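You operate a simulated robot arm through the tools that you are given. There is no shell and no other tool. Be economical: measure what you need, move in short steps, check, and stop when the job is done.

Carry out the task below with a simulated two-armed robot. There is one attempt and no reset: what you move stays moved.

JOB
Pick up the white bag with the latest date from the drum bench top with one hand, pass it to the other hand and put it on the top of the wooden lid. Set down upright: white bag.

The check looks at the end state, three seconds after you hand in, the way a careful person would. Anything else that was tipped, shoved, dropped, spilled or broken makes it a failure. A push-on lid holds only when it is set on centred and level and pressed home; a screw cap is set on level and turned clockwise until tight.

ROBOT AND FRAMES
Two 6-joint arms with two-finger parallel grippers on one trunk, on a base that drives. Base frame: it is fixed to the floor where the robot stands at the start and does not move with it; the origin is under the middle of the robot, x ahead of it, y to its left, z up; the surface under the hand at the start is at about z = 0.8. Readings come in m, rad, newtons and seconds.
The left shoulder is at the start at [-0.077, 0.177, 0.832], the right one opposite. With the tool pointing down near the work surface each hand reaches from about 0.1 to 0.72 m from the robot's upright axis, wherever it stands, measured 20 degrees to its own side. Places, roughly: top of the wooden lid [-2.8, -3.5, 0.5]. Payload 1.57 kg a hand.
Tool frame (each hand has its own): the origin (TCP) lies between the finger pads and is the grasp point; the fingertips stand 0.03 m ahead of it; z points along the fingers, y is the line along which they close. The gripper opens to 0.08 m. The fingers are 0.017 m wide and 0.012 m thick; the gripper's body (0.04 by 0.082 m) begins 0.08 m behind the TCP.
Orientation is that of the tool frame in the base frame, as [roll, pitch, yaw] about the fixed x, y, z axes, in that order (R = Rz(yaw) Ry(pitch) Rx(roll)). With the fingers straight down and closing along the base's y, the tool's x points along the base's -x, its y along +y and its z along -z.

CONTROLS
- The arms move only by the tool arm_command. It takes "left_steps", "right_steps" or both (then of equal length, played together; a hand with none holds still); each is a list of rows, each a list of 7 numbers: the opening, from 0 (shut) to 1 (fully open), then the shift along the tool's x, y, z in m, then the turn, a rotation vector about the tool's x, y, z in rad. In form: [[grip, tx, ty, tz, wx, wy, wz], ...]. A call has 1 to 20 rows; each row shifts and turns the commanded pose from where the row before left it, along the tool's axes as they then stand. Rows are played at 5 a second. More than 0.05 m and 0.15 rad between two rows, or a gripper value outside its range, and nothing of the call is played. A pose out of reach is approached as far as the arm can. The call stops where the force on the tool passes 40 N (or 10 N more than at its start, if that is more) or the arm is blocked; 0.2 s more then pass. Each finger travels about 0.072 m/s and halts on what it meets, pressing with about 42 N; the grip force reading is that of the motor and also rises with nothing between the fingers. The clock runs only during rows and for 0.2 s after the last one: add rows that do not move to give the fingers time. It gives the time, the measured TCP pose, the force on the tool (base axes), the opening and the grip force at its end, in the units of the frame above (readings bear some noise), with the torque about the TCP (base axes, N m) and any sound that the robot's microphone picked up.
- Cameras (640 x 400 px; columns grow to the right, rows downward): "scene" is now at [0.0322, -0.0224, 1.5505]; the picture's right is [-0.29, -0.96, 0.00], its down [-0.73, 0.22, -0.65] and it looks along [0.62, -0.19, -0.76] (base axes); focal length 249 px, centre (320, 200). "left" rides on the left gripper at [0.072, 0.007, -0.122] in its tool frame; the picture's right is [-0.09, 1.00, 0.00], its down [-0.84, -0.08, -0.54] and it looks along [-0.54, -0.05, 0.84] (tool axes); focal length 238 px, centre (320, 200). "right" rides on the right gripper at [0.072, -0.007, -0.122] in its tool frame; the picture's right is [0.09, 1.00, 0.00], its down [-0.84, 0.08, -0.54] and it looks along [-0.54, 0.05, 0.84] (tool axes); focal length 238 px, centre (320, 200). There is no depth. A picture from a camera that has moved, and an enlarged one, comes with that camera's place and axes in the base frame and with its lens.
- camera(camera): a new picture of that camera. No time passes.
- slide_trunk(by): slides the trunk up (or, below 0, down) by that many m; the arms and the scene camera ride with it, the base frame stays. It gives what a move gives, with no picture.
- drive_base(legs): drives the robot by 1 to 6 legs, each [ahead, left, turn to the left] in m, m and rad, along the robot's own axes; the way and the turn of a leg run together, so that a leg with both is an arc; at most 1.5 m and 3.142 rad a leg. The arms and the cameras ride along, it lands a little off, and it stops where it bumps. It gives what a move gives.
- pan_tilt(pan, tilt): turns the head with the scene camera to pan (to the left, within 2.496 rad either way) and tilt (down, from -0.506 to 1.204), counted from straight ahead of the robot. It gives what a move gives.
- close_up(camera, box): a new picture of the part [left, top, right, bottom] of that camera's present view, enlarged. No time passes.
- hand_in(): hands the job in; it is judged then, once.

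Work in short steps. Places have to be worked out from the pictures, the camera data and where the tool is seen: move nearer, look again, correct. Check each grasp and each placing, and mend what went wrong. You have 120 turns and 108 pictures in all, those below and enlarged ones among them. Open the grippers and draw the arms clear of the work before you hand the job in, unless the task says otherwise; then end with one line.

The tools are called after "Request:" as a command line: name --argument value ..., lists and objects as JSON in quotes. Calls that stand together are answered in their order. arm_command: Moves the arms, as the interface text tells. Its arguments: {"type":"object","properties":{"left_steps":{"type":"array"},"right_steps":{"type":"array"}},"required":[]} The other tools are called the same way: slide_trunk (by) slides the trunk up or down; drive_base (legs) drives the base; pan_tilt (pan, tilt) turns the head that bears the scene camera; camera (camera) takes a picture; close_up (camera, box) takes an enlarged picture of a part of a camera's view; hand_in () hands the job in.

At the start:

```text
clock: 0.0
left_position: [0.4772, 0.0231, 1.0379]
left_orientation: [3.141, 0.0, 3.142]
left_ft_force: [-0.7, -0.1, -0.2]
left_wrist_torque: [0.0, 0.01, 0.0]
left_grip_width: 0.08
left_gripper_force: 0.1
right_position: [0.3897, -0.2775, 1.0799]
right_orientation: [-3.141, -0.001, -3.141]
right_ft_force: [0.4, -0.2, -0.1]
right_wrist_torque: [0.04, -0.03, 0.01]
right_grip_width: 0.08
right_gripper_force: 0.0
trunk travel left (down, up): [-0.275, 0.053]
robot x, y, heading: [-0.0027, 0.0041, -0.002]
head pan, tilt: [-0.291, 0.866]
```

scene: 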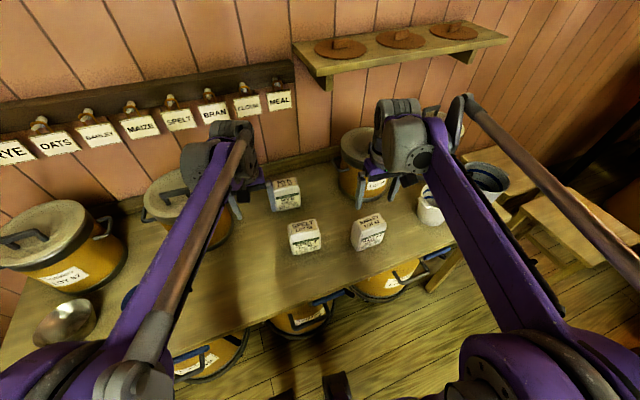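
right: 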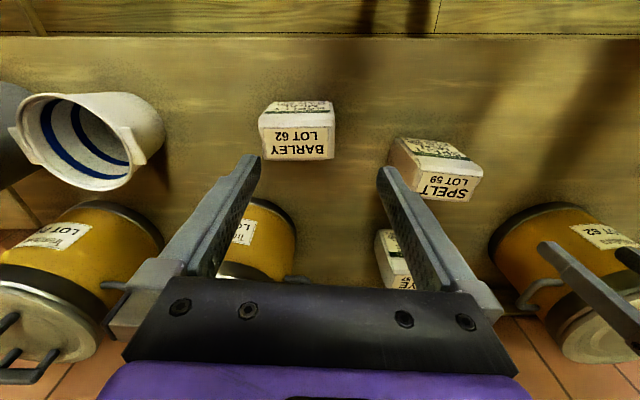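
left: 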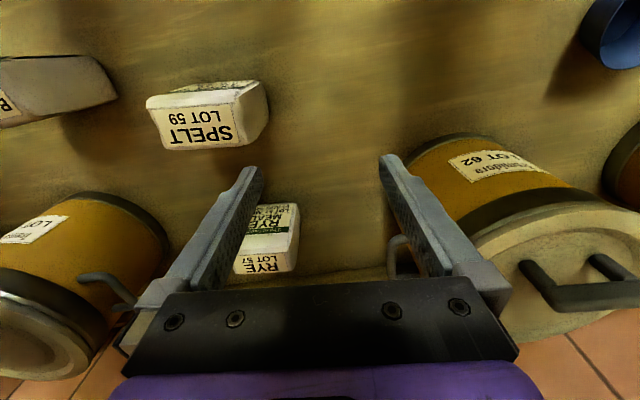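

The three white bags (Barley, Spelt, Rye) carry print; I enlarge them to read the dates.

Request:
close_up --camera "scene" --box '[260, 165, 400, 260]'

Request:
close_up --camera "right" --box '[240, 80, 500, 300]'

Request:
close_up --camera "left" --box '[130, 60, 330, 290]'

```text
4.21 times, centred on (330, 212) of scene
camera zoom: at [0.0322, -0.0224, 1.5505], right [-0.29, -0.96, 0.0], down [-0.73, 0.22, -0.65], along [0.62, -0.19, -0.76], focal length 1048 px, centre (278, 147)
```

zoom: 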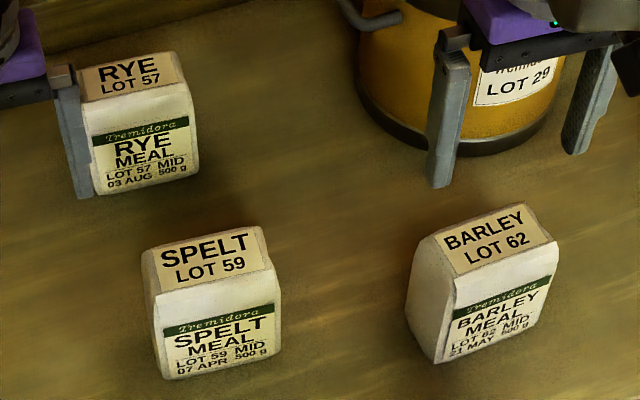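

```text
1.82 times, centred on (370, 190) of right
camera zoom: at [0.3169, -0.2834, 1.2023], right [-0.09, 1.0, 0.0], down [0.84, 0.08, 0.54], along [0.54, 0.05, -0.84], focal length 433 px, centre (229, 218)
```

zoom: 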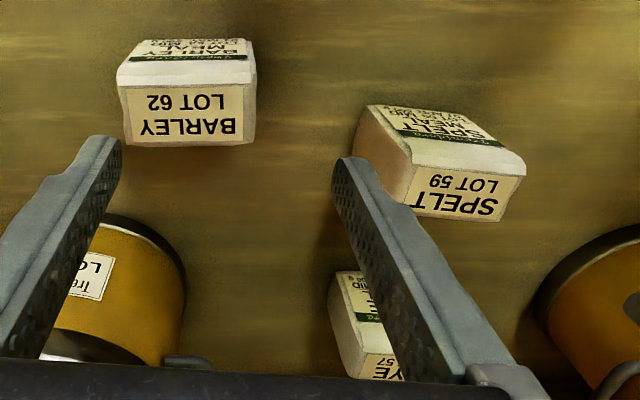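

```text
1.74 times, centred on (230, 175) of left
camera zoom: at [0.4063, 0.0295, 1.1612], right [0.09, 1.0, 0.0], down [0.84, -0.08, 0.54], along [0.54, -0.05, -0.84], focal length 414 px, centre (476, 244)
```

zoom: 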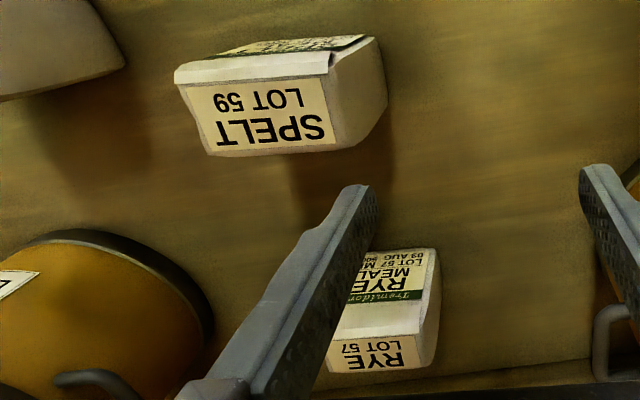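

Rye is dated 03 AUG, later than 21 MAY (Barley) and 07 APR (Spelt). It stands at about (0.66, -0.08), roughly 0.09 wide (y), 0.065 deep (x) and 0.10 tall, so I must grip it across its depth. I shift the robot right to get it into the left hand's range.

Request:
drive_base --legs '[[0, -0.22, 0]]'

Request:
pan_tilt --pan 0.2 --tilt 0.85

Request:
camera --camera "scene"

Request:
camera --camera "left"

```text
clock: 2.5
left_position: [0.4776, -0.1928, 1.0381]
left_orientation: [-3.141, -0.001, -3.142]
left_ft_force: [-0.5, 0.8, 0.0]
left_wrist_torque: [0.01, -0.01, 0.0]
left_grip_width: 0.0804
left_gripper_force: 0.0
right_position: [0.3884, -0.4922, 1.0804]
right_orientation: [-3.14, 0.001, 3.141]
right_ft_force: [-0.1, 0.5, 0.5]
right_wrist_torque: [0.0, 0.05, 0.04]
right_grip_width: 0.0799
right_gripper_force: 0.0
trunk travel left (down, up): [-0.275, 0.053]
robot x, y, heading: [-0.0016, -0.2135, 0.002]
head pan, tilt: [-0.291, 0.866]
```

```text
clock: 3.4
left_position: [0.4773, -0.1927, 1.0376]
left_orientation: [3.141, 0.003, 3.141]
left_ft_force: [0.2, 0.0, 0.2]
left_wrist_torque: [0.04, -0.01, 0.0]
left_grip_width: 0.0801
left_gripper_force: 0.0
right_position: [0.3878, -0.4924, 1.0795]
right_orientation: [-3.141, 0.0, -3.141]
right_ft_force: [-1.3, 0.8, -0.3]
right_wrist_torque: [-0.02, -0.01, 0.01]
right_grip_width: 0.0799
right_gripper_force: 0.1
trunk travel left (down, up): [-0.275, 0.053]
robot x, y, heading: [0.0017, -0.2146, 0.004]
head pan, tilt: [0.201, 0.85]
```

```text
101 pictures are left
camera scene: at [0.0347, -0.2003, 1.5517], right [0.2, -0.98, 0.0], down [-0.74, -0.15, -0.66], along [0.65, 0.13, -0.75], focal length 249 px, centre (320, 200)
```

scene: 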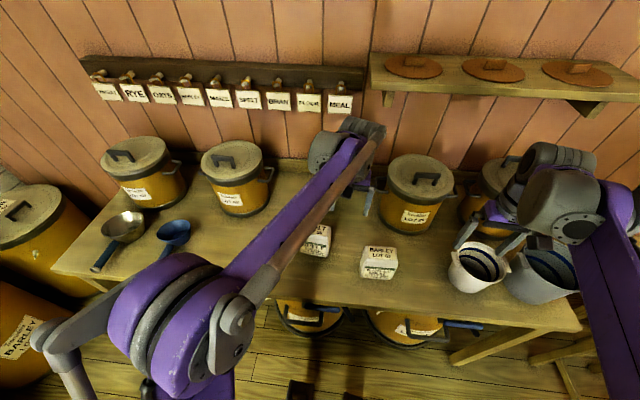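

```text
100 pictures are left
camera left: at [0.4063, -0.1863, 1.1612], right [0.09, 1.0, 0.0], down [0.84, -0.08, 0.54], along [0.54, -0.05, -0.84], focal length 238 px, centre (320, 200)
```

left: 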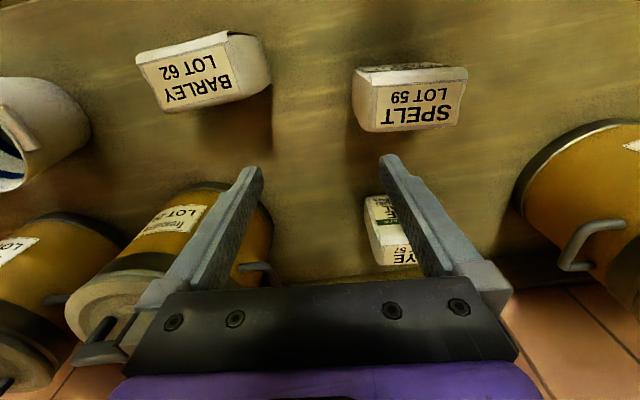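

Only three bags are present. I rotate the left wrist by 90° so the fingers close along x, with the camera on its left side.

Request:
arm_command --left_steps '[[1, 0, 0, 0, 0, 0, 0.143], [1, 0, 0, 0, 0, 0, 0.143], [1, 0, 0, 0, 0, 0, 0.143], [1, 0, 0, 0, 0, 0, 0.143], [1, 0, 0, 0, 0, 0, 0.143], [1, 0, 0, 0, 0, 0, 0.143], [1, 0, 0, 0, 0, 0, 0.143], [1, 0, 0, 0, 0, 0, 0.143], [1, 0, 0, 0, 0, 0, 0.143], [1, 0, 0, 0, 0, 0, 0.143], [1, 0, 0, 0, 0, 0, 0.141], [1, 0, 0, 0, 0, 0, 0]]'

Request:
camera --camera "left"

```text
clock: 6.0
left_position: [0.4766, -0.1909, 1.0388]
left_orientation: [3.14, -0.001, 1.568]
left_ft_force: [0.3, 0.8, 0.4]
left_wrist_torque: [0.01, -0.05, -0.01]
left_grip_width: 0.0798
left_gripper_force: 0.1
right_position: [0.3895, -0.4928, 1.0802]
right_orientation: [-3.141, 0.001, -3.141]
right_ft_force: [-0.1, 0.0, 0.4]
right_wrist_torque: [0.02, 0.01, 0.02]
right_grip_width: 0.0799
right_gripper_force: 0.0
trunk travel left (down, up): [-0.275, 0.053]
robot x, y, heading: [0.0011, -0.2178, -0.001]
head pan, tilt: [0.201, 0.85]
```

```text
99 pictures are left
camera left: at [0.4853, -0.1207, 1.1618], right [1.0, -0.09, 0.0], down [-0.08, -0.84, 0.54], along [-0.05, -0.54, -0.84], focal length 238 px, centre (320, 200)
```

left: 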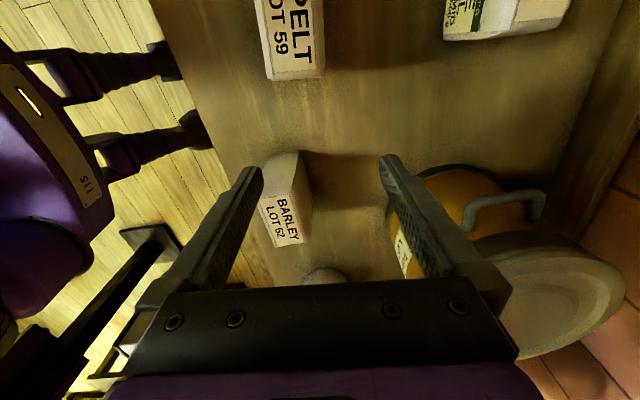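

The turn worked (tool x = base +y, tool y = base +x). I move over the bag at this height and look.

Request:
arm_command --left_steps '[[1, 0.026, 0.037, 0, 0, 0, 0], [1, 0.026, 0.037, 0, 0, 0, 0], [1, 0.026, 0.037, 0, 0, 0, 0], [1, 0.026, 0.037, 0, 0, 0, 0], [1, 0.026, 0.037, 0, 0, 0, 0], [1, 0, 0, 0, 0, 0, 0]]'

Request:
camera --camera "left"

Request:
camera --camera "scene"

```text
clock: 7.4
left_position: [0.6428, -0.0591, 1.0294]
left_orientation: [-3.141, 0.002, 1.57]
left_ft_force: [-0.4, -0.4, 0.1]
left_wrist_torque: [-0.01, 0.01, -0.03]
left_grip_width: 0.0799
left_gripper_force: 0.2
left hand out of reach, approached as far as the arm can: row 5
right_position: [0.3882, -0.4936, 1.0797]
right_orientation: [3.141, 0.002, -3.141]
right_ft_force: [-0.1, 0.1, 0.2]
right_wrist_torque: [-0.01, 0.02, 0.0]
right_grip_width: 0.0799
right_gripper_force: 0.1
trunk travel left (down, up): [-0.275, 0.053]
robot x, y, heading: [0.0007, -0.2183, 0.004]
head pan, tilt: [0.201, 0.85]
```

```text
98 pictures are left
camera left: at [0.6511, 0.0119, 1.1533], right [1.0, -0.09, 0.0], down [-0.08, -0.84, 0.54], along [-0.05, -0.54, -0.84], focal length 238 px, centre (320, 200)
```

left: 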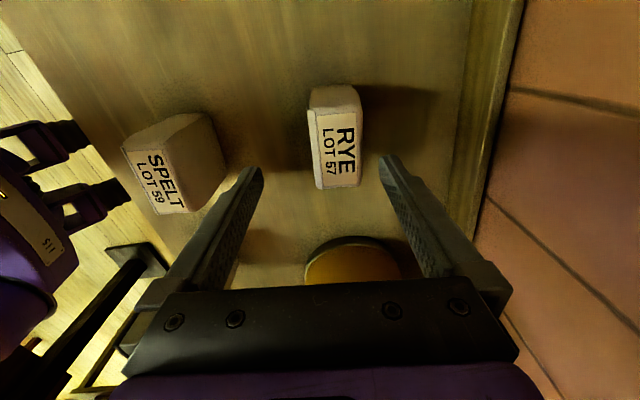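

```text
97 pictures are left
camera scene: at [0.0343, -0.2007, 1.5517], right [0.2, -0.98, 0.0], down [-0.74, -0.15, -0.66], along [0.65, 0.13, -0.75], focal length 249 px, centre (320, 200)
```

scene: 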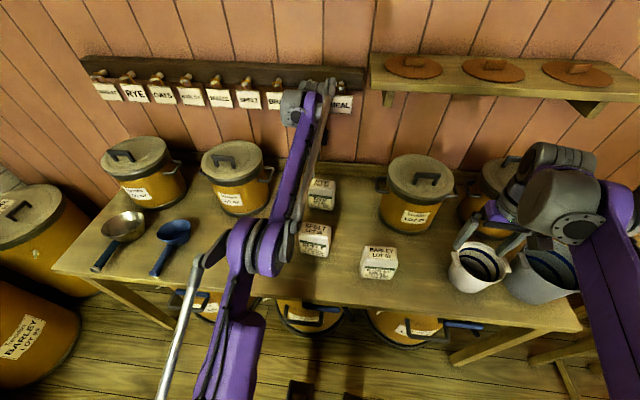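

The bag's top centre works out at (0.663, -0.083), turned about 4°. The arm is at its limit there, so I drive 0.05 ahead (the bench edge is still clear of the base).

Request:
drive_base --legs '[[0.05, 0, 0]]'

```text
clock: 8.4
left_position: [0.6919, -0.0594, 1.0295]
left_orientation: [3.141, -0.001, 1.57]
left_ft_force: [-0.2, -0.4, -1.5]
left_wrist_torque: [-0.02, 0.03, 0.0]
left_grip_width: 0.0799
left_gripper_force: 0.0
right_position: [0.4385, -0.4926, 1.0808]
right_orientation: [3.141, 0.0, -3.14]
right_ft_force: [0.4, 0.8, 0.6]
right_wrist_torque: [-0.02, 0.02, 0.0]
right_grip_width: 0.08
right_gripper_force: 0.0
trunk travel left (down, up): [-0.275, 0.053]
robot x, y, heading: [0.0478, -0.2154, -0.001]
head pan, tilt: [0.201, 0.85]
```

I shift back to x ≈ 0.664 and turn 0.066 rad to match the bag, then descend partway and look.

Request:
arm_command --left_steps '[[1, -0.004, -0.028, 0, 0, 0, 0.066], [1, 0, 0, 0.04, 0, 0, 0], [1, 0, 0, 0.03, 0, 0, 0], [1, 0, 0, 0, 0, 0, 0]]'

Request:
camera --camera "left"

```text
clock: 9.4
left_position: [0.6641, -0.0623, 0.9629]
left_orientation: [-3.14, -0.001, 1.505]
left_ft_force: [0.2, 1.3, -0.3]
left_wrist_torque: [-0.01, 0.02, 0.04]
left_grip_width: 0.0802
left_gripper_force: 0.0
right_position: [0.4373, -0.4925, 1.08]
right_orientation: [-3.141, -0.001, -3.141]
right_ft_force: [-0.4, 0.4, 0.0]
right_wrist_torque: [0.0, -0.02, 0.04]
right_grip_width: 0.0799
right_gripper_force: 0.0
trunk travel left (down, up): [-0.275, 0.053]
robot x, y, heading: [0.051, -0.2164, 0.004]
head pan, tilt: [0.201, 0.85]
```

```text
96 pictures are left
camera left: at [0.6765, 0.0091, 1.0847], right [0.99, -0.16, 0.0], down [-0.13, -0.83, 0.54], along [-0.09, -0.54, -0.84], focal length 238 px, centre (320, 200)
```

left: 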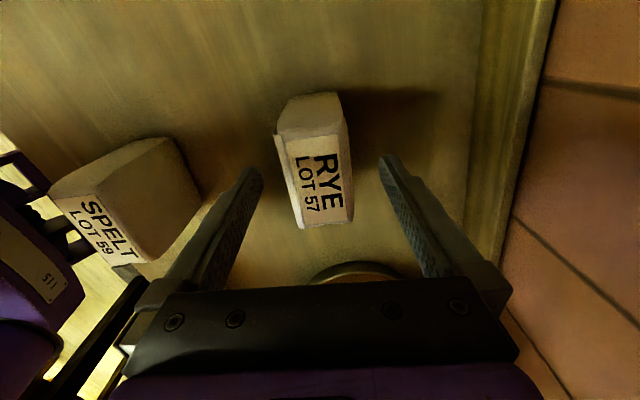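

The bag centre measures about (0.660, -0.090) and nearly square to the axes. I undo half the yaw, nudge, and descend to z ≈ 0.868 with the fingers straddling the bag.

Request:
arm_command --left_steps '[[1, -0.005, -0.003, 0, 0, 0, -0.033], [1, 0, 0, 0.03, 0, 0, 0], [1, 0, 0, 0.03, 0, 0, 0], [1, 0, 0, 0, 0, 0, 0]]'

Request:
camera --camera "left"

Request:
close_up --camera "scene" --box '[240, 130, 400, 270]'

```text
clock: 10.4
left_position: [0.6607, -0.0679, 0.9015]
left_orientation: [-3.139, -0.001, 1.539]
left_ft_force: [-0.5, -0.6, -0.7]
left_wrist_torque: [0.04, 0.03, -0.02]
left_grip_width: 0.0798
left_gripper_force: 0.0
right_position: [0.4392, -0.4921, 1.0798]
right_orientation: [3.141, 0.001, 3.14]
right_ft_force: [0.4, -0.6, -0.5]
right_wrist_torque: [-0.01, 0.0, -0.04]
right_grip_width: 0.08
right_gripper_force: 0.1
trunk travel left (down, up): [-0.275, 0.053]
robot x, y, heading: [0.0494, -0.217, 0.007]
head pan, tilt: [0.201, 0.85]
```

```text
95 pictures are left
camera left: at [0.6709, 0.0032, 1.0243], right [0.99, -0.12, 0.0], down [-0.11, -0.83, 0.54], along [-0.07, -0.54, -0.84], focal length 238 px, centre (320, 200)
```

left: 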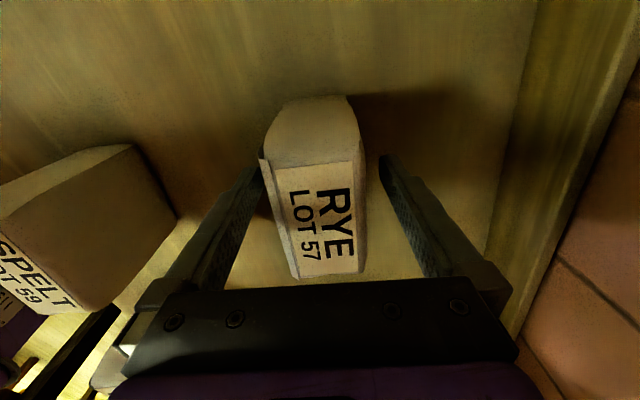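

```text
2.86 times, centred on (320, 200) of scene
camera zoom: at [0.0834, -0.2004, 1.5518], right [0.2, -0.98, 0.0], down [-0.74, -0.15, -0.66], along [0.65, 0.13, -0.75], focal length 711 px, centre (320, 200)
```

zoom: 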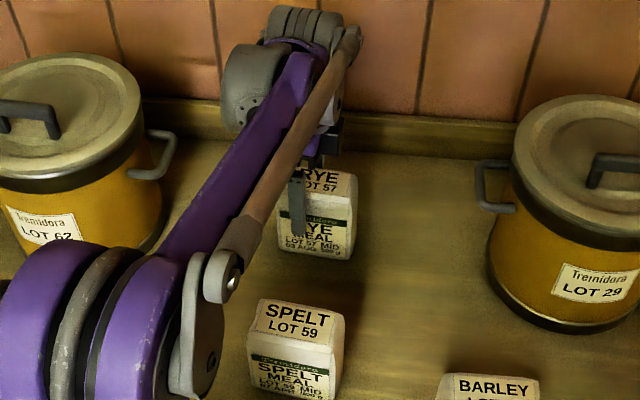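

Fingers have started to straddle: bag mid at x ≈ 0.658, square to the axes. I trim by -3 mm and -0.03 rad, then descend a further 0.035.

Request:
arm_command --left_steps '[[1, 0, -0.003, 0, 0, 0, -0.03], [1, 0, 0, 0.018, 0, 0, 0], [1, 0, 0, 0.017, 0, 0, 0], [1, 0, 0, 0, 0, 0, 0]]'

Request:
camera --camera "left"

```text
clock: 11.4
left_position: [0.6579, -0.0681, 0.8666]
left_orientation: [3.141, -0.002, 1.568]
left_ft_force: [0.7, -0.1, 0.6]
left_wrist_torque: [-0.03, -0.02, 0.0]
left_grip_width: 0.0797
left_gripper_force: 0.3
right_position: [0.4381, -0.4932, 1.0808]
right_orientation: [-3.141, -0.002, -3.141]
right_ft_force: [0.2, -0.5, 1.0]
right_wrist_torque: [-0.02, -0.02, 0.01]
right_grip_width: 0.08
right_gripper_force: 0.0
trunk travel left (down, up): [-0.275, 0.053]
robot x, y, heading: [0.0463, -0.2186, -0.001]
head pan, tilt: [0.201, 0.85]
```

```text
93 pictures are left
camera left: at [0.6662, 0.0032, 0.9887], right [1.0, -0.1, 0.0], down [-0.08, -0.84, 0.54], along [-0.05, -0.54, -0.84], focal length 238 px, centre (320, 200)
```

left: 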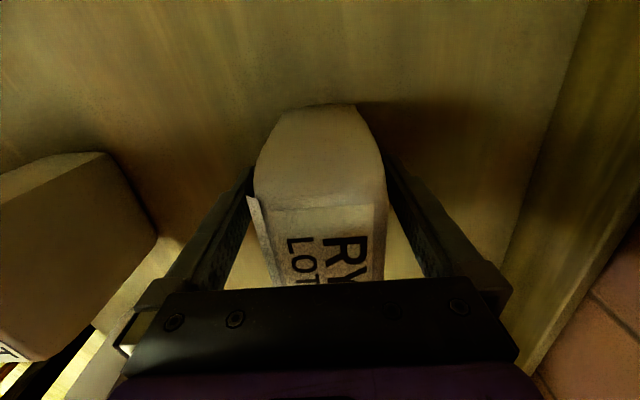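

The bag is between the fingers with room on both sides, so I close.

Request:
arm_command --left_steps '[[0.6, 0, 0, 0, 0, 0, 0], [0.4, 0, 0, 0, 0, 0, 0], [0.4, 0, 0, 0, 0, 0, 0], [0.4, 0, 0, 0, 0, 0, 0]]'

```text
clock: 12.4
left_position: [0.6579, -0.0681, 0.8657]
left_orientation: [3.141, -0.001, 1.566]
left_ft_force: [-0.1, 0.6, 0.3]
left_wrist_torque: [0.01, 0.02, 0.08]
left_grip_width: 0.0558
left_gripper_force: 42.1
right_position: [0.4383, -0.4927, 1.08]
right_orientation: [-3.14, 0.0, -3.141]
right_ft_force: [0.6, -0.1, -0.6]
right_wrist_torque: [0.01, 0.0, -0.01]
right_grip_width: 0.08
right_gripper_force: 0.0
trunk travel left (down, up): [-0.275, 0.053]
robot x, y, heading: [0.0499, -0.217, 0.003]
head pan, tilt: [0.201, 0.85]
```

Gripped at 0.056 m with 42 N. I lift slowly by 0.08 and check.

Request:
arm_command --left_steps '[[0.4, 0, 0, -0.01, 0, 0, 0], [0.4, 0, 0, -0.02, 0, 0, 0], [0.4, 0, 0, -0.025, 0, 0, 0], [0.4, 0, 0, -0.025, 0, 0, 0], [0.4, 0, 0, 0, 0, 0, 0]]'

Request:
camera --camera "scene"

Request:
camera --camera "right"

```text
clock: 13.6
left_position: [0.6599, -0.0689, 0.9459]
left_orientation: [3.141, 0.0, 1.567]
left_ft_force: [0.9, 0.7, -4.9]
left_wrist_torque: [0.09, 0.01, -0.01]
left_grip_width: 0.0558
left_gripper_force: 41.8
right_position: [0.4388, -0.4931, 1.0798]
right_orientation: [3.141, 0.0, 3.139]
right_ft_force: [-0.8, -0.1, 0.5]
right_wrist_torque: [0.01, 0.05, 0.01]
right_grip_width: 0.0801
right_gripper_force: 0.0
trunk travel left (down, up): [-0.275, 0.053]
robot x, y, heading: [0.0484, -0.2168, -0.002]
head pan, tilt: [0.201, 0.85]
```

```text
92 pictures are left
camera scene: at [0.0843, -0.2001, 1.5517], right [0.2, -0.98, 0.0], down [-0.74, -0.15, -0.66], along [0.65, 0.13, -0.75], focal length 249 px, centre (320, 200)
```

scene: 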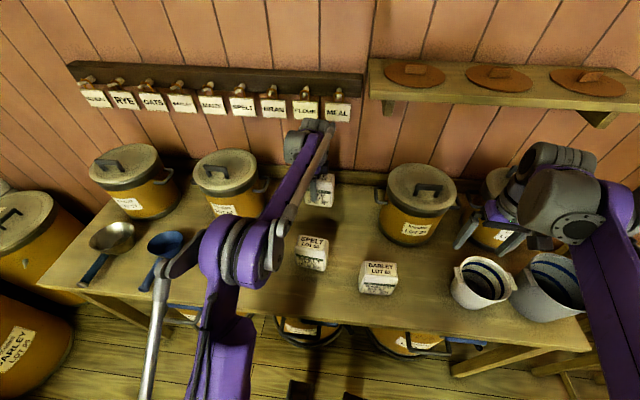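

```text
91 pictures are left
camera right: at [0.3661, -0.4992, 1.2022], right [-0.09, 1.0, 0.0], down [0.84, 0.08, 0.54], along [0.54, 0.05, -0.84], focal length 238 px, centre (320, 200)
```

right: 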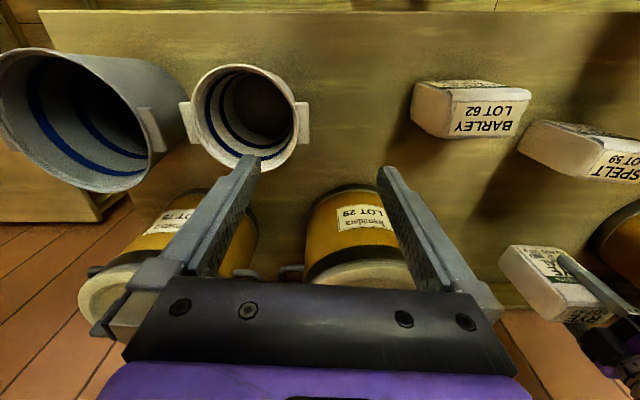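

The bag hangs level with about 5 N of load. I raise it another 0.12 while drawing it back, and look around behind the robot for the drive.

Request:
arm_command --left_steps '[[0.4, 0, 0, -0.04, 0, 0, 0], [0.4, 0, 0, -0.04, 0, 0, 0], [0.4, 0, -0.03, -0.04, 0, 0, 0], [0.4, 0, -0.04, 0, 0, 0, 0], [0.4, 0, -0.04, 0, 0, 0, 0], [0.4, 0, -0.04, 0, 0, 0, 0], [0.4, 0, 0, 0, 0, 0, 0]]'

Request:
pan_tilt --pan -2.45 --tilt 0.4

Request:
camera --camera "scene"

Request:
pan_tilt --pan 2.45 --tilt 0.5

Request:
camera --camera "scene"

Request:
pan_tilt --pan -1.4 --tilt 0.6

Request:
camera --camera "scene"

```text
clock: 15.2
left_position: [0.5087, -0.0678, 1.0651]
left_orientation: [3.142, 0.001, 1.567]
left_ft_force: [0.0, -0.6, -4.4]
left_wrist_torque: [0.06, -0.01, 0.03]
left_grip_width: 0.056
left_gripper_force: 42.2
right_position: [0.439, -0.4927, 1.0797]
right_orientation: [-3.141, -0.001, 3.142]
right_ft_force: [0.2, 0.4, 0.0]
right_wrist_torque: [0.0, 0.03, 0.0]
right_grip_width: 0.0798
right_gripper_force: 0.0
trunk travel left (down, up): [-0.275, 0.053]
robot x, y, heading: [0.0463, -0.216, -0.001]
head pan, tilt: [0.201, 0.85]
```

```text
clock: 17.5
left_position: [0.5085, -0.0683, 1.0659]
left_orientation: [3.141, 0.001, 1.569]
left_ft_force: [0.0, 1.2, -4.4]
left_wrist_torque: [0.04, -0.03, 0.02]
left_grip_width: 0.056
left_gripper_force: 42.2
right_position: [0.4384, -0.4923, 1.0801]
right_orientation: [-3.141, 0.001, 3.141]
right_ft_force: [0.4, -1.7, -0.2]
right_wrist_torque: [0.0, -0.03, -0.03]
right_grip_width: 0.08
right_gripper_force: 0.0
trunk travel left (down, up): [-0.275, 0.053]
robot x, y, heading: [0.0492, -0.2117, -0.001]
head pan, tilt: [-2.45, 0.4]
```

```text
90 pictures are left
camera scene: at [-0.064, -0.2748, 1.5909], right [-0.64, 0.77, 0.0], down [0.3, 0.25, -0.92], along [-0.71, -0.59, -0.39], focal length 249 px, centre (320, 200)
```

scene: 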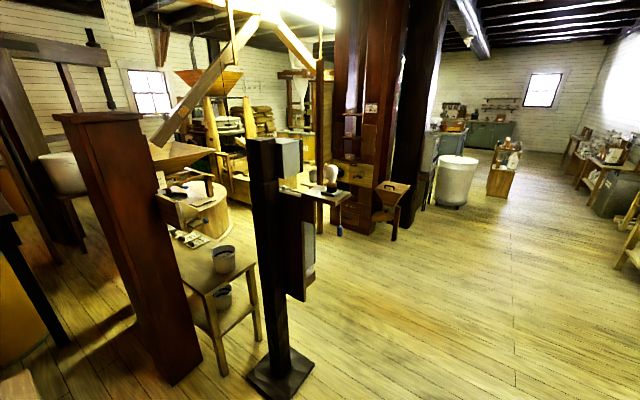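

```text
clock: 21.4
left_position: [0.5062, -0.0664, 1.065]
left_orientation: [-3.141, 0.0, 1.567]
left_ft_force: [1.0, 1.0, -5.6]
left_wrist_torque: [0.06, 0.03, 0.0]
left_grip_width: 0.0558
left_gripper_force: 42.4
right_position: [0.4368, -0.4927, 1.0805]
right_orientation: [-3.141, 0.0, 3.141]
right_ft_force: [-0.1, 0.5, -0.3]
right_wrist_torque: [-0.04, 0.06, 0.01]
right_grip_width: 0.08
right_gripper_force: 0.1
trunk travel left (down, up): [-0.275, 0.053]
robot x, y, heading: [0.0457, -0.2218, 0.001]
head pan, tilt: [2.45, 0.499]
```

```text
89 pictures are left
camera scene: at [-0.0627, -0.1577, 1.5817], right [0.64, 0.77, 0.0], down [0.37, -0.31, -0.88], along [-0.68, 0.56, -0.48], focal length 249 px, centre (320, 200)
```

scene: 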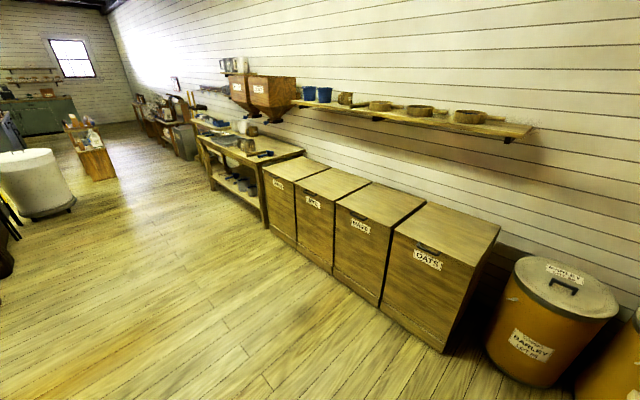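

```text
clock: 24.6
left_position: [0.5077, -0.0667, 1.066]
left_orientation: [3.141, 0.001, 1.568]
left_ft_force: [-0.1, 0.7, -4.2]
left_wrist_torque: [0.07, 0.01, -0.06]
left_grip_width: 0.0562
left_gripper_force: 41.5
right_position: [0.4372, -0.4921, 1.0792]
right_orientation: [3.141, -0.001, -3.141]
right_ft_force: [1.2, -0.5, 0.0]
right_wrist_torque: [-0.02, 0.03, 0.02]
right_grip_width: 0.0798
right_gripper_force: 0.1
trunk travel left (down, up): [-0.275, 0.053]
robot x, y, heading: [0.0494, -0.2166, 0.002]
head pan, tilt: [-1.4, 0.6]
```

```text
88 pictures are left
camera scene: at [0.0224, -0.3028, 1.5726], right [-0.99, -0.17, 0.0], down [-0.1, 0.56, -0.83], along [0.14, -0.81, -0.56], focal length 249 px, centre (320, 200)
```

scene: 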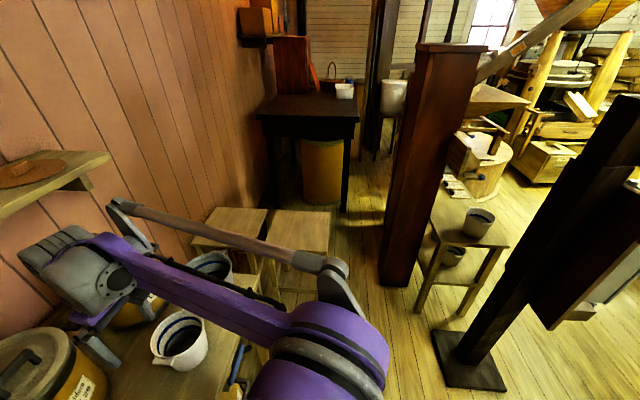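

The lid should project near pixel (277, 164) of the rearward view, partly behind a dark post. I look that way again, enlarged.

Request:
pan_tilt --pan -2.3 --tilt 0.3

Request:
close_up --camera "scene" --box '[240, 80, 560, 280]'

```text
clock: 25.8
left_position: [0.5078, -0.0679, 1.0663]
left_orientation: [3.141, -0.001, 1.566]
left_ft_force: [0.0, 0.6, -3.8]
left_wrist_torque: [0.0, -0.02, -0.01]
left_grip_width: 0.056
left_gripper_force: 41.6
right_position: [0.4379, -0.4917, 1.08]
right_orientation: [-3.14, -0.001, 3.142]
right_ft_force: [0.6, 0.3, -0.3]
right_wrist_torque: [0.01, -0.04, -0.04]
right_grip_width: 0.0799
right_gripper_force: 0.0
trunk travel left (down, up): [-0.275, 0.053]
robot x, y, heading: [0.0503, -0.2134, 0.001]
head pan, tilt: [-2.3, 0.3]
```

```text
2.00 times, centred on (400, 180) of scene
camera zoom: at [-0.0549, -0.2853, 1.6001], right [-0.75, 0.67, 0.0], down [0.2, 0.22, -0.96], along [-0.64, -0.71, -0.3], focal length 498 px, centre (160, 240)
```

zoom: 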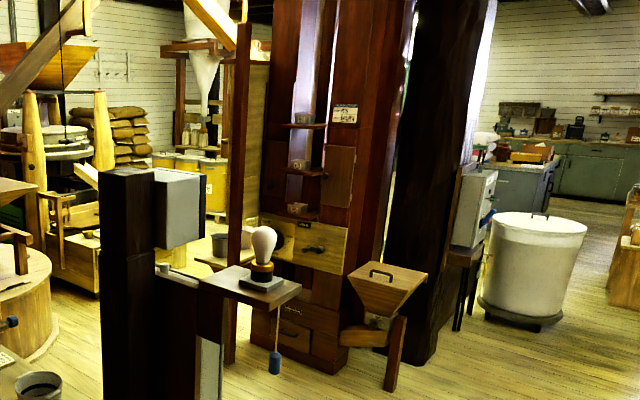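

The lid spot is hidden behind the post. I back away from the bench into the open floor, 1.3 m, then turn right to face -y and look.

Request:
drive_base --legs '[[-0.7, 0, 0], [-0.75, 0, 0], [0, 0, -1.2]]'

Request:
pan_tilt --pan -0.7 --tilt 0.35

Request:
camera --camera "scene"

```text
clock: 36.2
left_position: [-1.0971, -0.5793, 1.0666]
left_orientation: [-3.141, 0.0, 0.371]
left_ft_force: [0.0, -0.6, -5.0]
left_wrist_torque: [0.0, -0.06, -0.01]
left_grip_width: 0.0562
left_gripper_force: 42.1
right_position: [-1.5197, -0.6697, 1.0806]
right_orientation: [-3.141, 0.002, 1.945]
right_ft_force: [0.4, 0.1, 0.8]
right_wrist_torque: [-0.02, -0.01, -0.02]
right_grip_width: 0.08
right_gripper_force: 0.0
trunk travel left (down, up): [-0.275, 0.053]
robot x, y, heading: [-1.401, -0.2062, -1.197]
head pan, tilt: [-2.3, 0.3]
```

```text
clock: 37.9
left_position: [-1.0988, -0.5797, 1.0658]
left_orientation: [-3.141, 0.002, 0.373]
left_ft_force: [0.2, -0.2, -5.7]
left_wrist_torque: [0.02, -0.08, 0.01]
left_grip_width: 0.0558
left_gripper_force: 41.9
right_position: [-1.518, -0.6711, 1.0808]
right_orientation: [-3.141, 0.0, 1.945]
right_ft_force: [0.7, 0.2, -0.4]
right_wrist_torque: [0.01, -0.02, -0.01]
right_grip_width: 0.0798
right_gripper_force: 0.1
trunk travel left (down, up): [-0.275, 0.053]
robot x, y, heading: [-1.4034, -0.2087, -1.198]
head pan, tilt: [-0.7, 0.351]
```

```text
86 pictures are left
camera scene: at [-1.4495, -0.2573, 1.5954], right [-0.95, 0.32, 0.0], down [0.11, 0.33, -0.94], along [-0.3, -0.89, -0.34], focal length 249 px, centre (320, 200)
```

scene: 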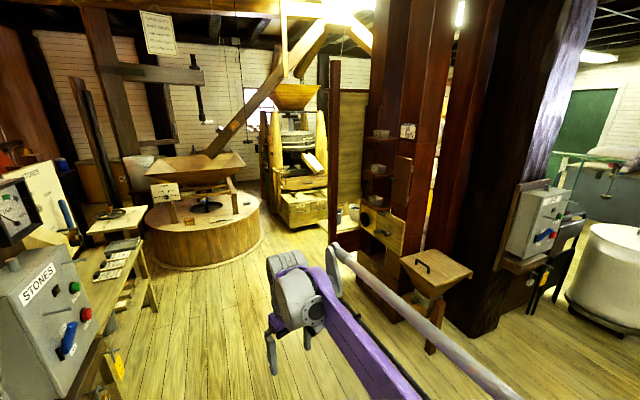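

The lid's place projects near (337, 187): behind the thin post by the elevator. I enlarge there.

Request:
close_up --camera "scene" --box '[250, 130, 410, 260]'

Request:
close_up --camera "scene" --box '[390, 230, 490, 330]'

```text
3.08 times, centred on (330, 195) of scene
camera zoom: at [-1.4495, -0.2573, 1.5954], right [-0.95, 0.32, 0.0], down [0.11, 0.33, -0.94], along [-0.3, -0.89, -0.34], focal length 766 px, centre (289, 215)
```

zoom: 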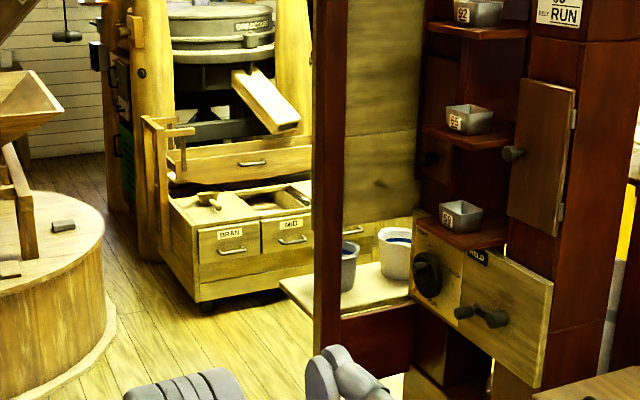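

```text
4.00 times, centred on (440, 280) of scene
camera zoom: at [-1.4495, -0.2573, 1.5954], right [-0.95, 0.32, 0.0], down [0.11, 0.33, -0.94], along [-0.3, -0.89, -0.34], focal length 996 px, centre (-160, -120)
```

zoom: 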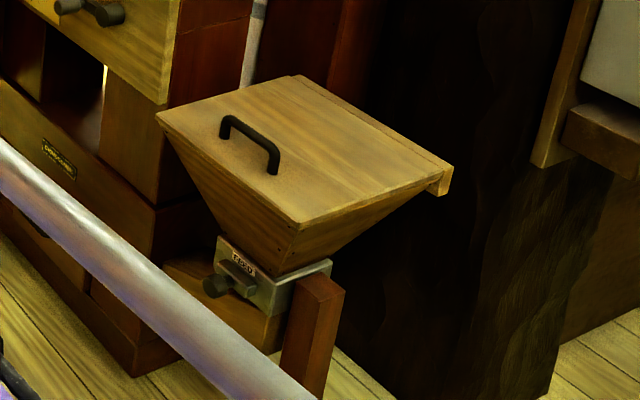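

There's a chest with drawers (BRAN, MID…) beyond, and the lid's spot is behind the panel. I drive into the gap, about to (-1.75, -1.4) facing -y, for a clearer view.

Request:
drive_base --legs '[[0, 0, -0.37], [0.6, -0.3, 0], [0.6, -0.05, 0]]'

Request:
camera --camera "scene"

```text
clock: 45.8
left_position: [-1.6043, -1.8801, 1.0649]
left_orientation: [3.141, -0.001, -0.004]
left_ft_force: [0.0, -0.7, -4.7]
left_wrist_torque: [-0.01, -0.07, -0.01]
left_grip_width: 0.056
left_gripper_force: 42.3
right_position: [-2.0299, -1.8091, 1.0802]
right_orientation: [3.141, -0.001, 1.569]
right_ft_force: [0.0, 0.1, 0.1]
right_wrist_torque: [0.02, 0.0, 0.0]
right_grip_width: 0.0804
right_gripper_force: 0.0
trunk travel left (down, up): [-0.275, 0.053]
robot x, y, heading: [-1.7508, -1.4235, -1.575]
head pan, tilt: [-0.7, 0.351]
```

```text
83 pictures are left
camera scene: at [-1.8126, -1.452, 1.5953], right [-0.76, 0.65, 0.0], down [0.22, 0.26, -0.94], along [-0.61, -0.72, -0.34], focal length 249 px, centre (320, 200)
```

scene: 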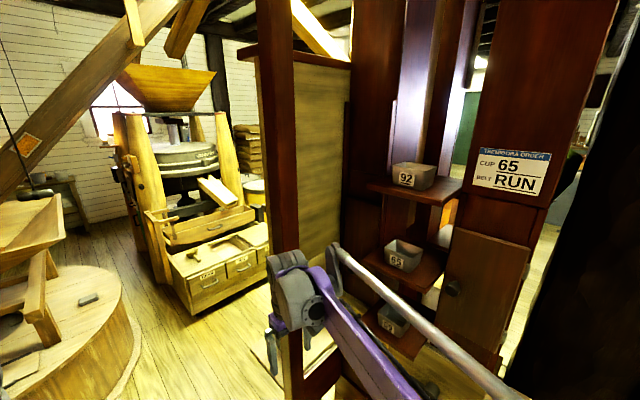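

The lid's place projects to about (261, 228): the right part of the chest. I enlarge it.

Request:
close_up --camera "scene" --box '[140, 160, 290, 320]'

```text
2.50 times, centred on (215, 240) of scene
camera zoom: at [-1.8126, -1.452, 1.5953], right [-0.76, 0.65, 0.0], down [0.22, 0.26, -0.94], along [-0.61, -0.72, -0.34], focal length 622 px, centre (582, 100)
```

zoom: 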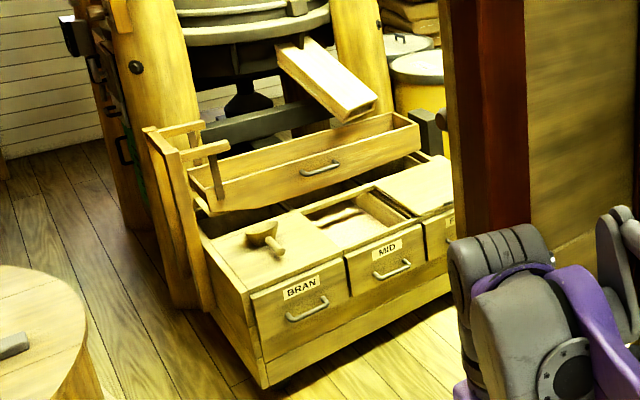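

The target is the plain wooden lid of the chest's right compartment, near (-2.75, -3.5). I do the handover here in the open. First I bring the right hand inward and rotate its wrist so the fingers close along the bag's depth.

Request:
arm_command --right_steps '[[1, 0, 0.04, 0, 0, 0, 0.143], [1, 0, 0, 0, 0, 0, 0.143], [1, 0, 0, 0, 0, 0, 0.143], [1, 0, 0, 0, 0, 0, 0.143], [1, 0, 0, 0, 0, 0, 0.143], [1, 0, 0, 0, 0, 0, 0.143], [1, 0, 0, 0, 0, 0, 0.143], [1, 0, 0, 0, 0, 0, 0.143], [1, 0, 0, 0, 0, 0, 0.143], [1, 0, 0, 0, 0, 0, 0.143], [1, 0, 0, 0, 0, 0, 0.141], [1, 0, 0, 0, 0, 0, 0]]'

Request:
pan_tilt --pan 0 --tilt 0.8

Request:
camera --camera "scene"

```text
clock: 48.4
left_position: [-1.6041, -1.8812, 1.0651]
left_orientation: [3.141, 0.0, -0.005]
left_ft_force: [0.2, 0.7, -5.2]
left_wrist_torque: [0.01, -0.1, 0.03]
left_grip_width: 0.0559
left_gripper_force: 42.3
right_position: [-1.9886, -1.8096, 1.082]
right_orientation: [-3.141, 0.002, -0.004]
right_ft_force: [0.5, 0.5, -0.4]
right_wrist_torque: [-0.04, 0.04, 0.02]
right_grip_width: 0.0802
right_gripper_force: 0.0
trunk travel left (down, up): [-0.275, 0.053]
robot x, y, heading: [-1.7523, -1.422, -1.577]
head pan, tilt: [-0.7, 0.351]
```

```text
clock: 49.5
left_position: [-1.603, -1.8799, 1.0653]
left_orientation: [-3.141, -0.002, -0.005]
left_ft_force: [1.4, 0.3, -5.2]
left_wrist_torque: [0.01, -0.06, -0.05]
left_grip_width: 0.0559
left_gripper_force: 41.8
right_position: [-1.9888, -1.8094, 1.0807]
right_orientation: [-3.141, 0.001, -0.003]
right_ft_force: [0.7, 0.0, 1.3]
right_wrist_torque: [0.01, -0.02, 0.02]
right_grip_width: 0.08
right_gripper_force: 0.0
trunk travel left (down, up): [-0.275, 0.053]
robot x, y, heading: [-1.7524, -1.4181, -1.58]
head pan, tilt: [0.0, 0.799]
```

```text
81 pictures are left
camera scene: at [-1.7527, -1.4616, 1.5558], right [-1.0, 0.0, 0.0], down [0.0, 0.72, -0.7], along [0.0, -0.7, -0.72], focal length 249 px, centre (320, 200)
```

scene: 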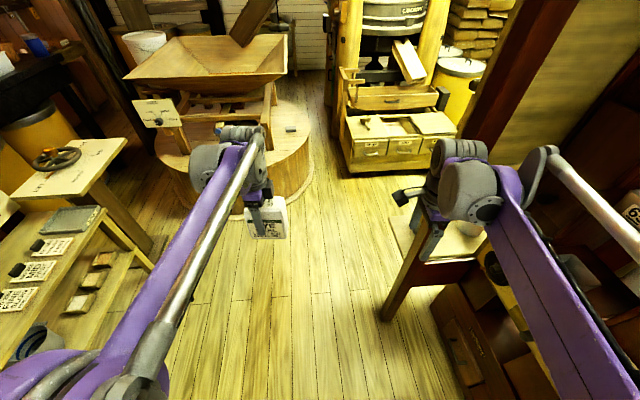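

Good overview. I now tilt the right hand by 60° so its fingers point left toward the bag and 30° down.

Request:
arm_command --right_steps '[[1, 0, 0, 0, 0, 0.15, 0], [1, 0, 0, 0, 0, 0.15, 0], [1, 0, 0, 0, 0, 0.15, 0], [1, 0, 0, 0, 0, 0.15, 0], [1, 0, 0, 0, 0, 0.15, 0], [1, 0, 0, 0, 0, 0.15, 0], [1, 0, 0, 0, 0, 0.15, 0], [1, 0, 0, 0, 0, 0, 0]]'

Request:
camera --camera "right"

Request:
camera --camera "scene"

```text
clock: 51.3
left_position: [-1.6041, -1.8814, 1.0655]
left_orientation: [3.141, -0.001, -0.006]
left_ft_force: [0.1, 0.0, -4.6]
left_wrist_torque: [0.0, -0.07, 0.02]
left_grip_width: 0.056
left_gripper_force: 41.7
right_position: [-1.9887, -1.8107, 1.08]
right_orientation: [-3.141, -1.051, -0.005]
right_ft_force: [0.2, 0.3, 0.1]
right_wrist_torque: [-0.02, 0.02, 0.01]
right_grip_width: 0.0795
right_gripper_force: 0.1
trunk travel left (down, up): [-0.275, 0.053]
robot x, y, heading: [-1.753, -1.4216, -1.576]
head pan, tilt: [0.0, 0.799]
```

```text
80 pictures are left
camera right: at [-2.0598, -1.8034, 1.2034], right [0.04, -1.0, 0.08], down [-0.89, -0.07, -0.46], along [0.46, -0.05, -0.89], focal length 238 px, centre (320, 200)
```

right: 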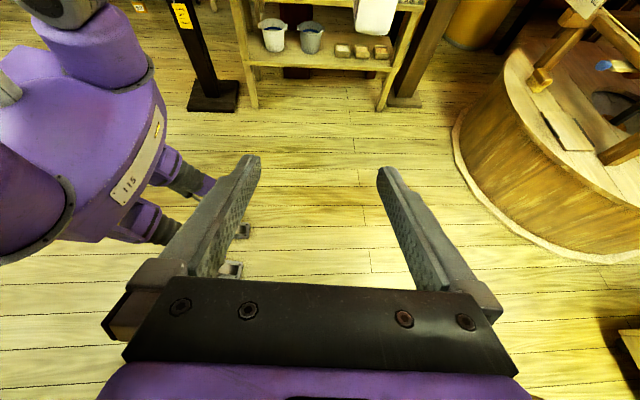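

```text
79 pictures are left
camera scene: at [-1.7522, -1.4613, 1.5558], right [-1.0, 0.0, 0.0], down [0.0, 0.72, -0.7], along [0.0, -0.7, -0.72], focal length 249 px, centre (320, 200)
```

scene: 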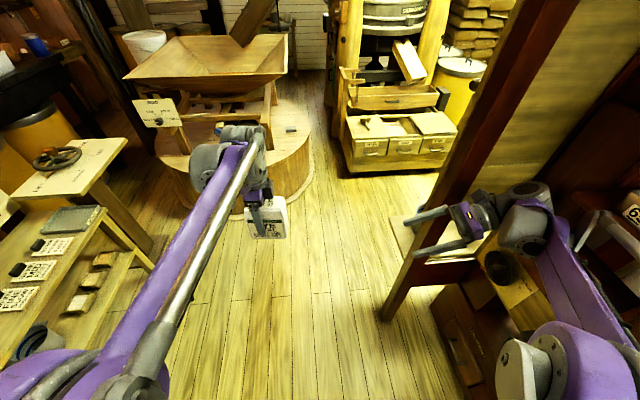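

Orientation is as wanted. I move the right hand to just short of the bag's right end, about (-1.77, -1.881, 1.07).

Request:
arm_command --right_steps '[[1, 0.0203, 0.0142, 0.0393, 0, 0, 0], [1, 0.0203, 0.0142, 0.0393, 0, 0, 0], [1, 0.0203, 0.0142, 0.0393, 0, 0, 0], [1, 0.0203, 0.0142, 0.0393, 0, 0, 0], [1, 0.0203, 0.0142, 0.0393, 0, 0, 0], [1, 0, 0, 0, 0, 0, 0]]'

Request:
camera --camera "right"

Request:
close_up --camera "scene" --box '[180, 100, 420, 280]'

```text
clock: 52.7
left_position: [-1.6057, -1.8801, 1.0653]
left_orientation: [-3.141, -0.001, -0.005]
left_ft_force: [0.1, 0.2, -5.2]
left_wrist_torque: [-0.02, -0.04, 0.01]
left_grip_width: 0.056
left_gripper_force: 41.8
right_position: [-1.7706, -1.8794, 1.0711]
right_orientation: [-3.14, -1.047, -0.006]
right_ft_force: [-0.1, -1.0, -0.6]
right_wrist_torque: [-0.02, 0.02, 0.01]
right_grip_width: 0.0799
right_gripper_force: 0.0
trunk travel left (down, up): [-0.275, 0.053]
robot x, y, heading: [-1.7526, -1.4203, -1.574]
head pan, tilt: [0.0, 0.799]
```

```text
78 pictures are left
camera right: at [-1.8409, -1.8734, 1.1938], right [0.04, -1.0, 0.08], down [-0.89, -0.07, -0.46], along [0.46, -0.05, -0.89], focal length 238 px, centre (320, 200)
```

right: 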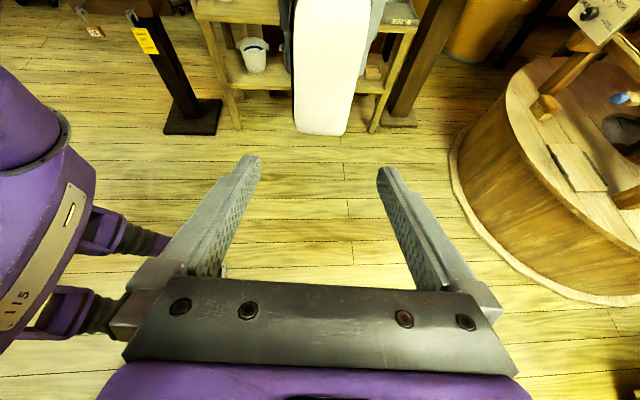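

```text
2.22 times, centred on (300, 190) of scene
camera zoom: at [-1.7533, -1.4612, 1.5557], right [-1.0, 0.0, 0.0], down [0.0, 0.72, -0.7], along [0.0, -0.7, -0.72], focal length 553 px, centre (364, 222)
```

zoom: 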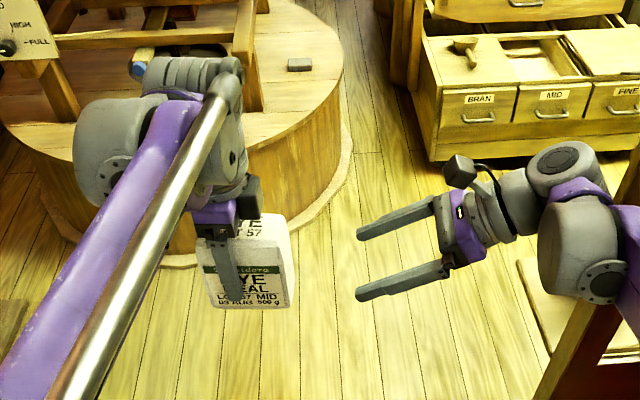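

Alignment in depth looks right: the bag sits centred between the right fingers' lines. I advance most of the way and check.

Request:
arm_command --right_steps '[[1, 0.0091, 0, 0.0274, 0, 0, 0], [1, 0.0091, 0, 0.0274, 0, 0, 0], [1, 0.0091, 0, 0.0274, 0, 0, 0], [1, 0, 0, 0, 0, 0, 0]]'

Request:
camera --camera "right"

Request:
close_up --camera "scene" --box '[180, 130, 380, 280]'

```text
clock: 53.7
left_position: [-1.6035, -1.8809, 1.0657]
left_orientation: [-3.141, 0.0, -0.006]
left_ft_force: [0.2, 0.2, -4.2]
left_wrist_torque: [0.0, -0.09, 0.0]
left_grip_width: 0.056
left_gripper_force: 42.2
right_position: [-1.6847, -1.8826, 1.0547]
right_orientation: [-3.14, -1.049, -0.001]
right_ft_force: [-0.4, -0.9, -0.3]
right_wrist_torque: [0.02, 0.0, 0.0]
right_grip_width: 0.0797
right_gripper_force: 0.0
trunk travel left (down, up): [-0.275, 0.053]
robot x, y, heading: [-1.7522, -1.424, -1.576]
head pan, tilt: [0.0, 0.799]
```

```text
76 pictures are left
camera right: at [-1.7553, -1.8755, 1.1775], right [0.04, -1.0, 0.08], down [-0.89, -0.07, -0.46], along [0.46, -0.05, -0.89], focal length 238 px, centre (320, 200)
```

right: 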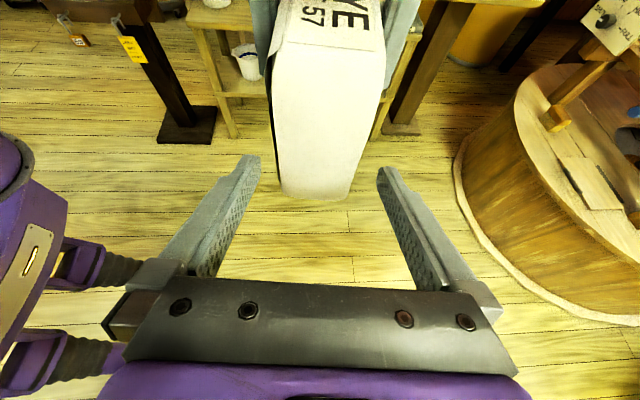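

```text
2.67 times, centred on (280, 205) of scene
camera zoom: at [-1.7531, -1.4615, 1.5557], right [-1.0, 0.0, 0.0], down [0.0, 0.72, -0.7], along [0.0, -0.7, -0.72], focal length 664 px, centre (427, 187)
```

zoom: 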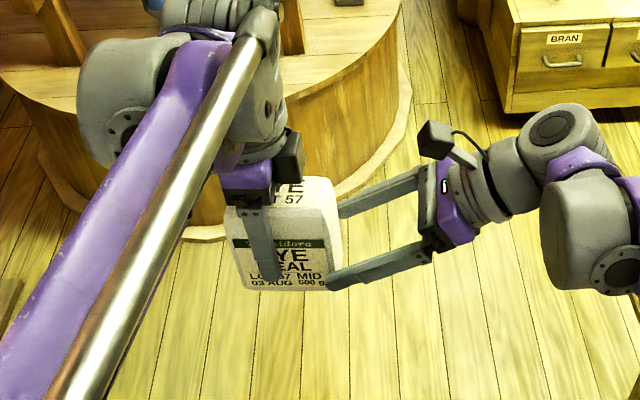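

Clear and well lined up. I advance the last 0.03 horizontally and close the right hand.

Request:
arm_command --right_steps '[[1, 0.0075, 0, 0.013, 0, 0, 0], [1, 0.0075, 0, 0.013, 0, 0, 0], [0.7, 0, 0, 0, 0, 0, 0], [0.4, 0, 0, 0, 0, 0, 0], [0.4, 0, 0, 0, 0, 0, 0], [0.4, 0, 0, 0, 0, 0, 0]]'

Request:
camera --camera "right"

Request:
close_up --camera "scene" --box '[180, 130, 380, 280]'

```text
clock: 55.1
left_position: [-1.6036, -1.8826, 1.0656]
left_orientation: [3.14, -0.001, -0.006]
left_ft_force: [0.6, -17.1, -2.2]
left_wrist_torque: [0.11, -0.17, 1.1]
left_grip_width: 0.0559
left_gripper_force: 41.8
right_position: [-1.6527, -1.8803, 1.0539]
right_orientation: [-3.141, -1.049, -0.001]
right_ft_force: [-1.7, 17.1, -0.2]
right_wrist_torque: [-0.29, 0.23, -0.27]
right_grip_width: 0.0558
right_gripper_force: 42.4
trunk travel left (down, up): [-0.275, 0.053]
robot x, y, heading: [-1.751, -1.4211, -1.577]
head pan, tilt: [0.0, 0.799]
```

```text
74 pictures are left
camera right: at [-1.7235, -1.8748, 1.178], right [0.05, -1.0, 0.08], down [-0.89, -0.08, -0.46], along [0.46, -0.05, -0.89], focal length 238 px, centre (320, 200)
```

right: 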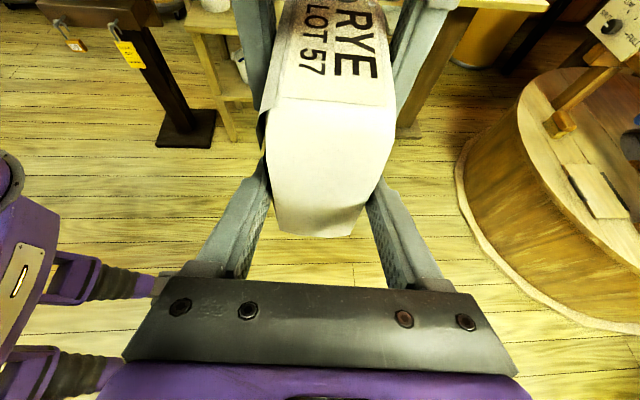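

```text
2.67 times, centred on (280, 205) of scene
camera zoom: at [-1.7527, -1.4616, 1.5557], right [-1.0, 0.0, 0.0], down [0.0, 0.72, -0.7], along [0.0, -0.7, -0.72], focal length 664 px, centre (427, 187)
```

zoom: 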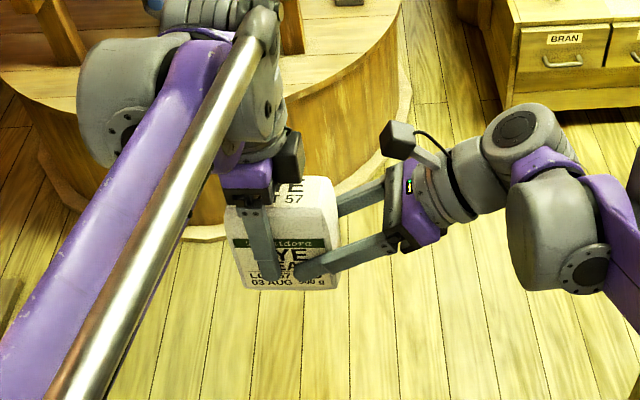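

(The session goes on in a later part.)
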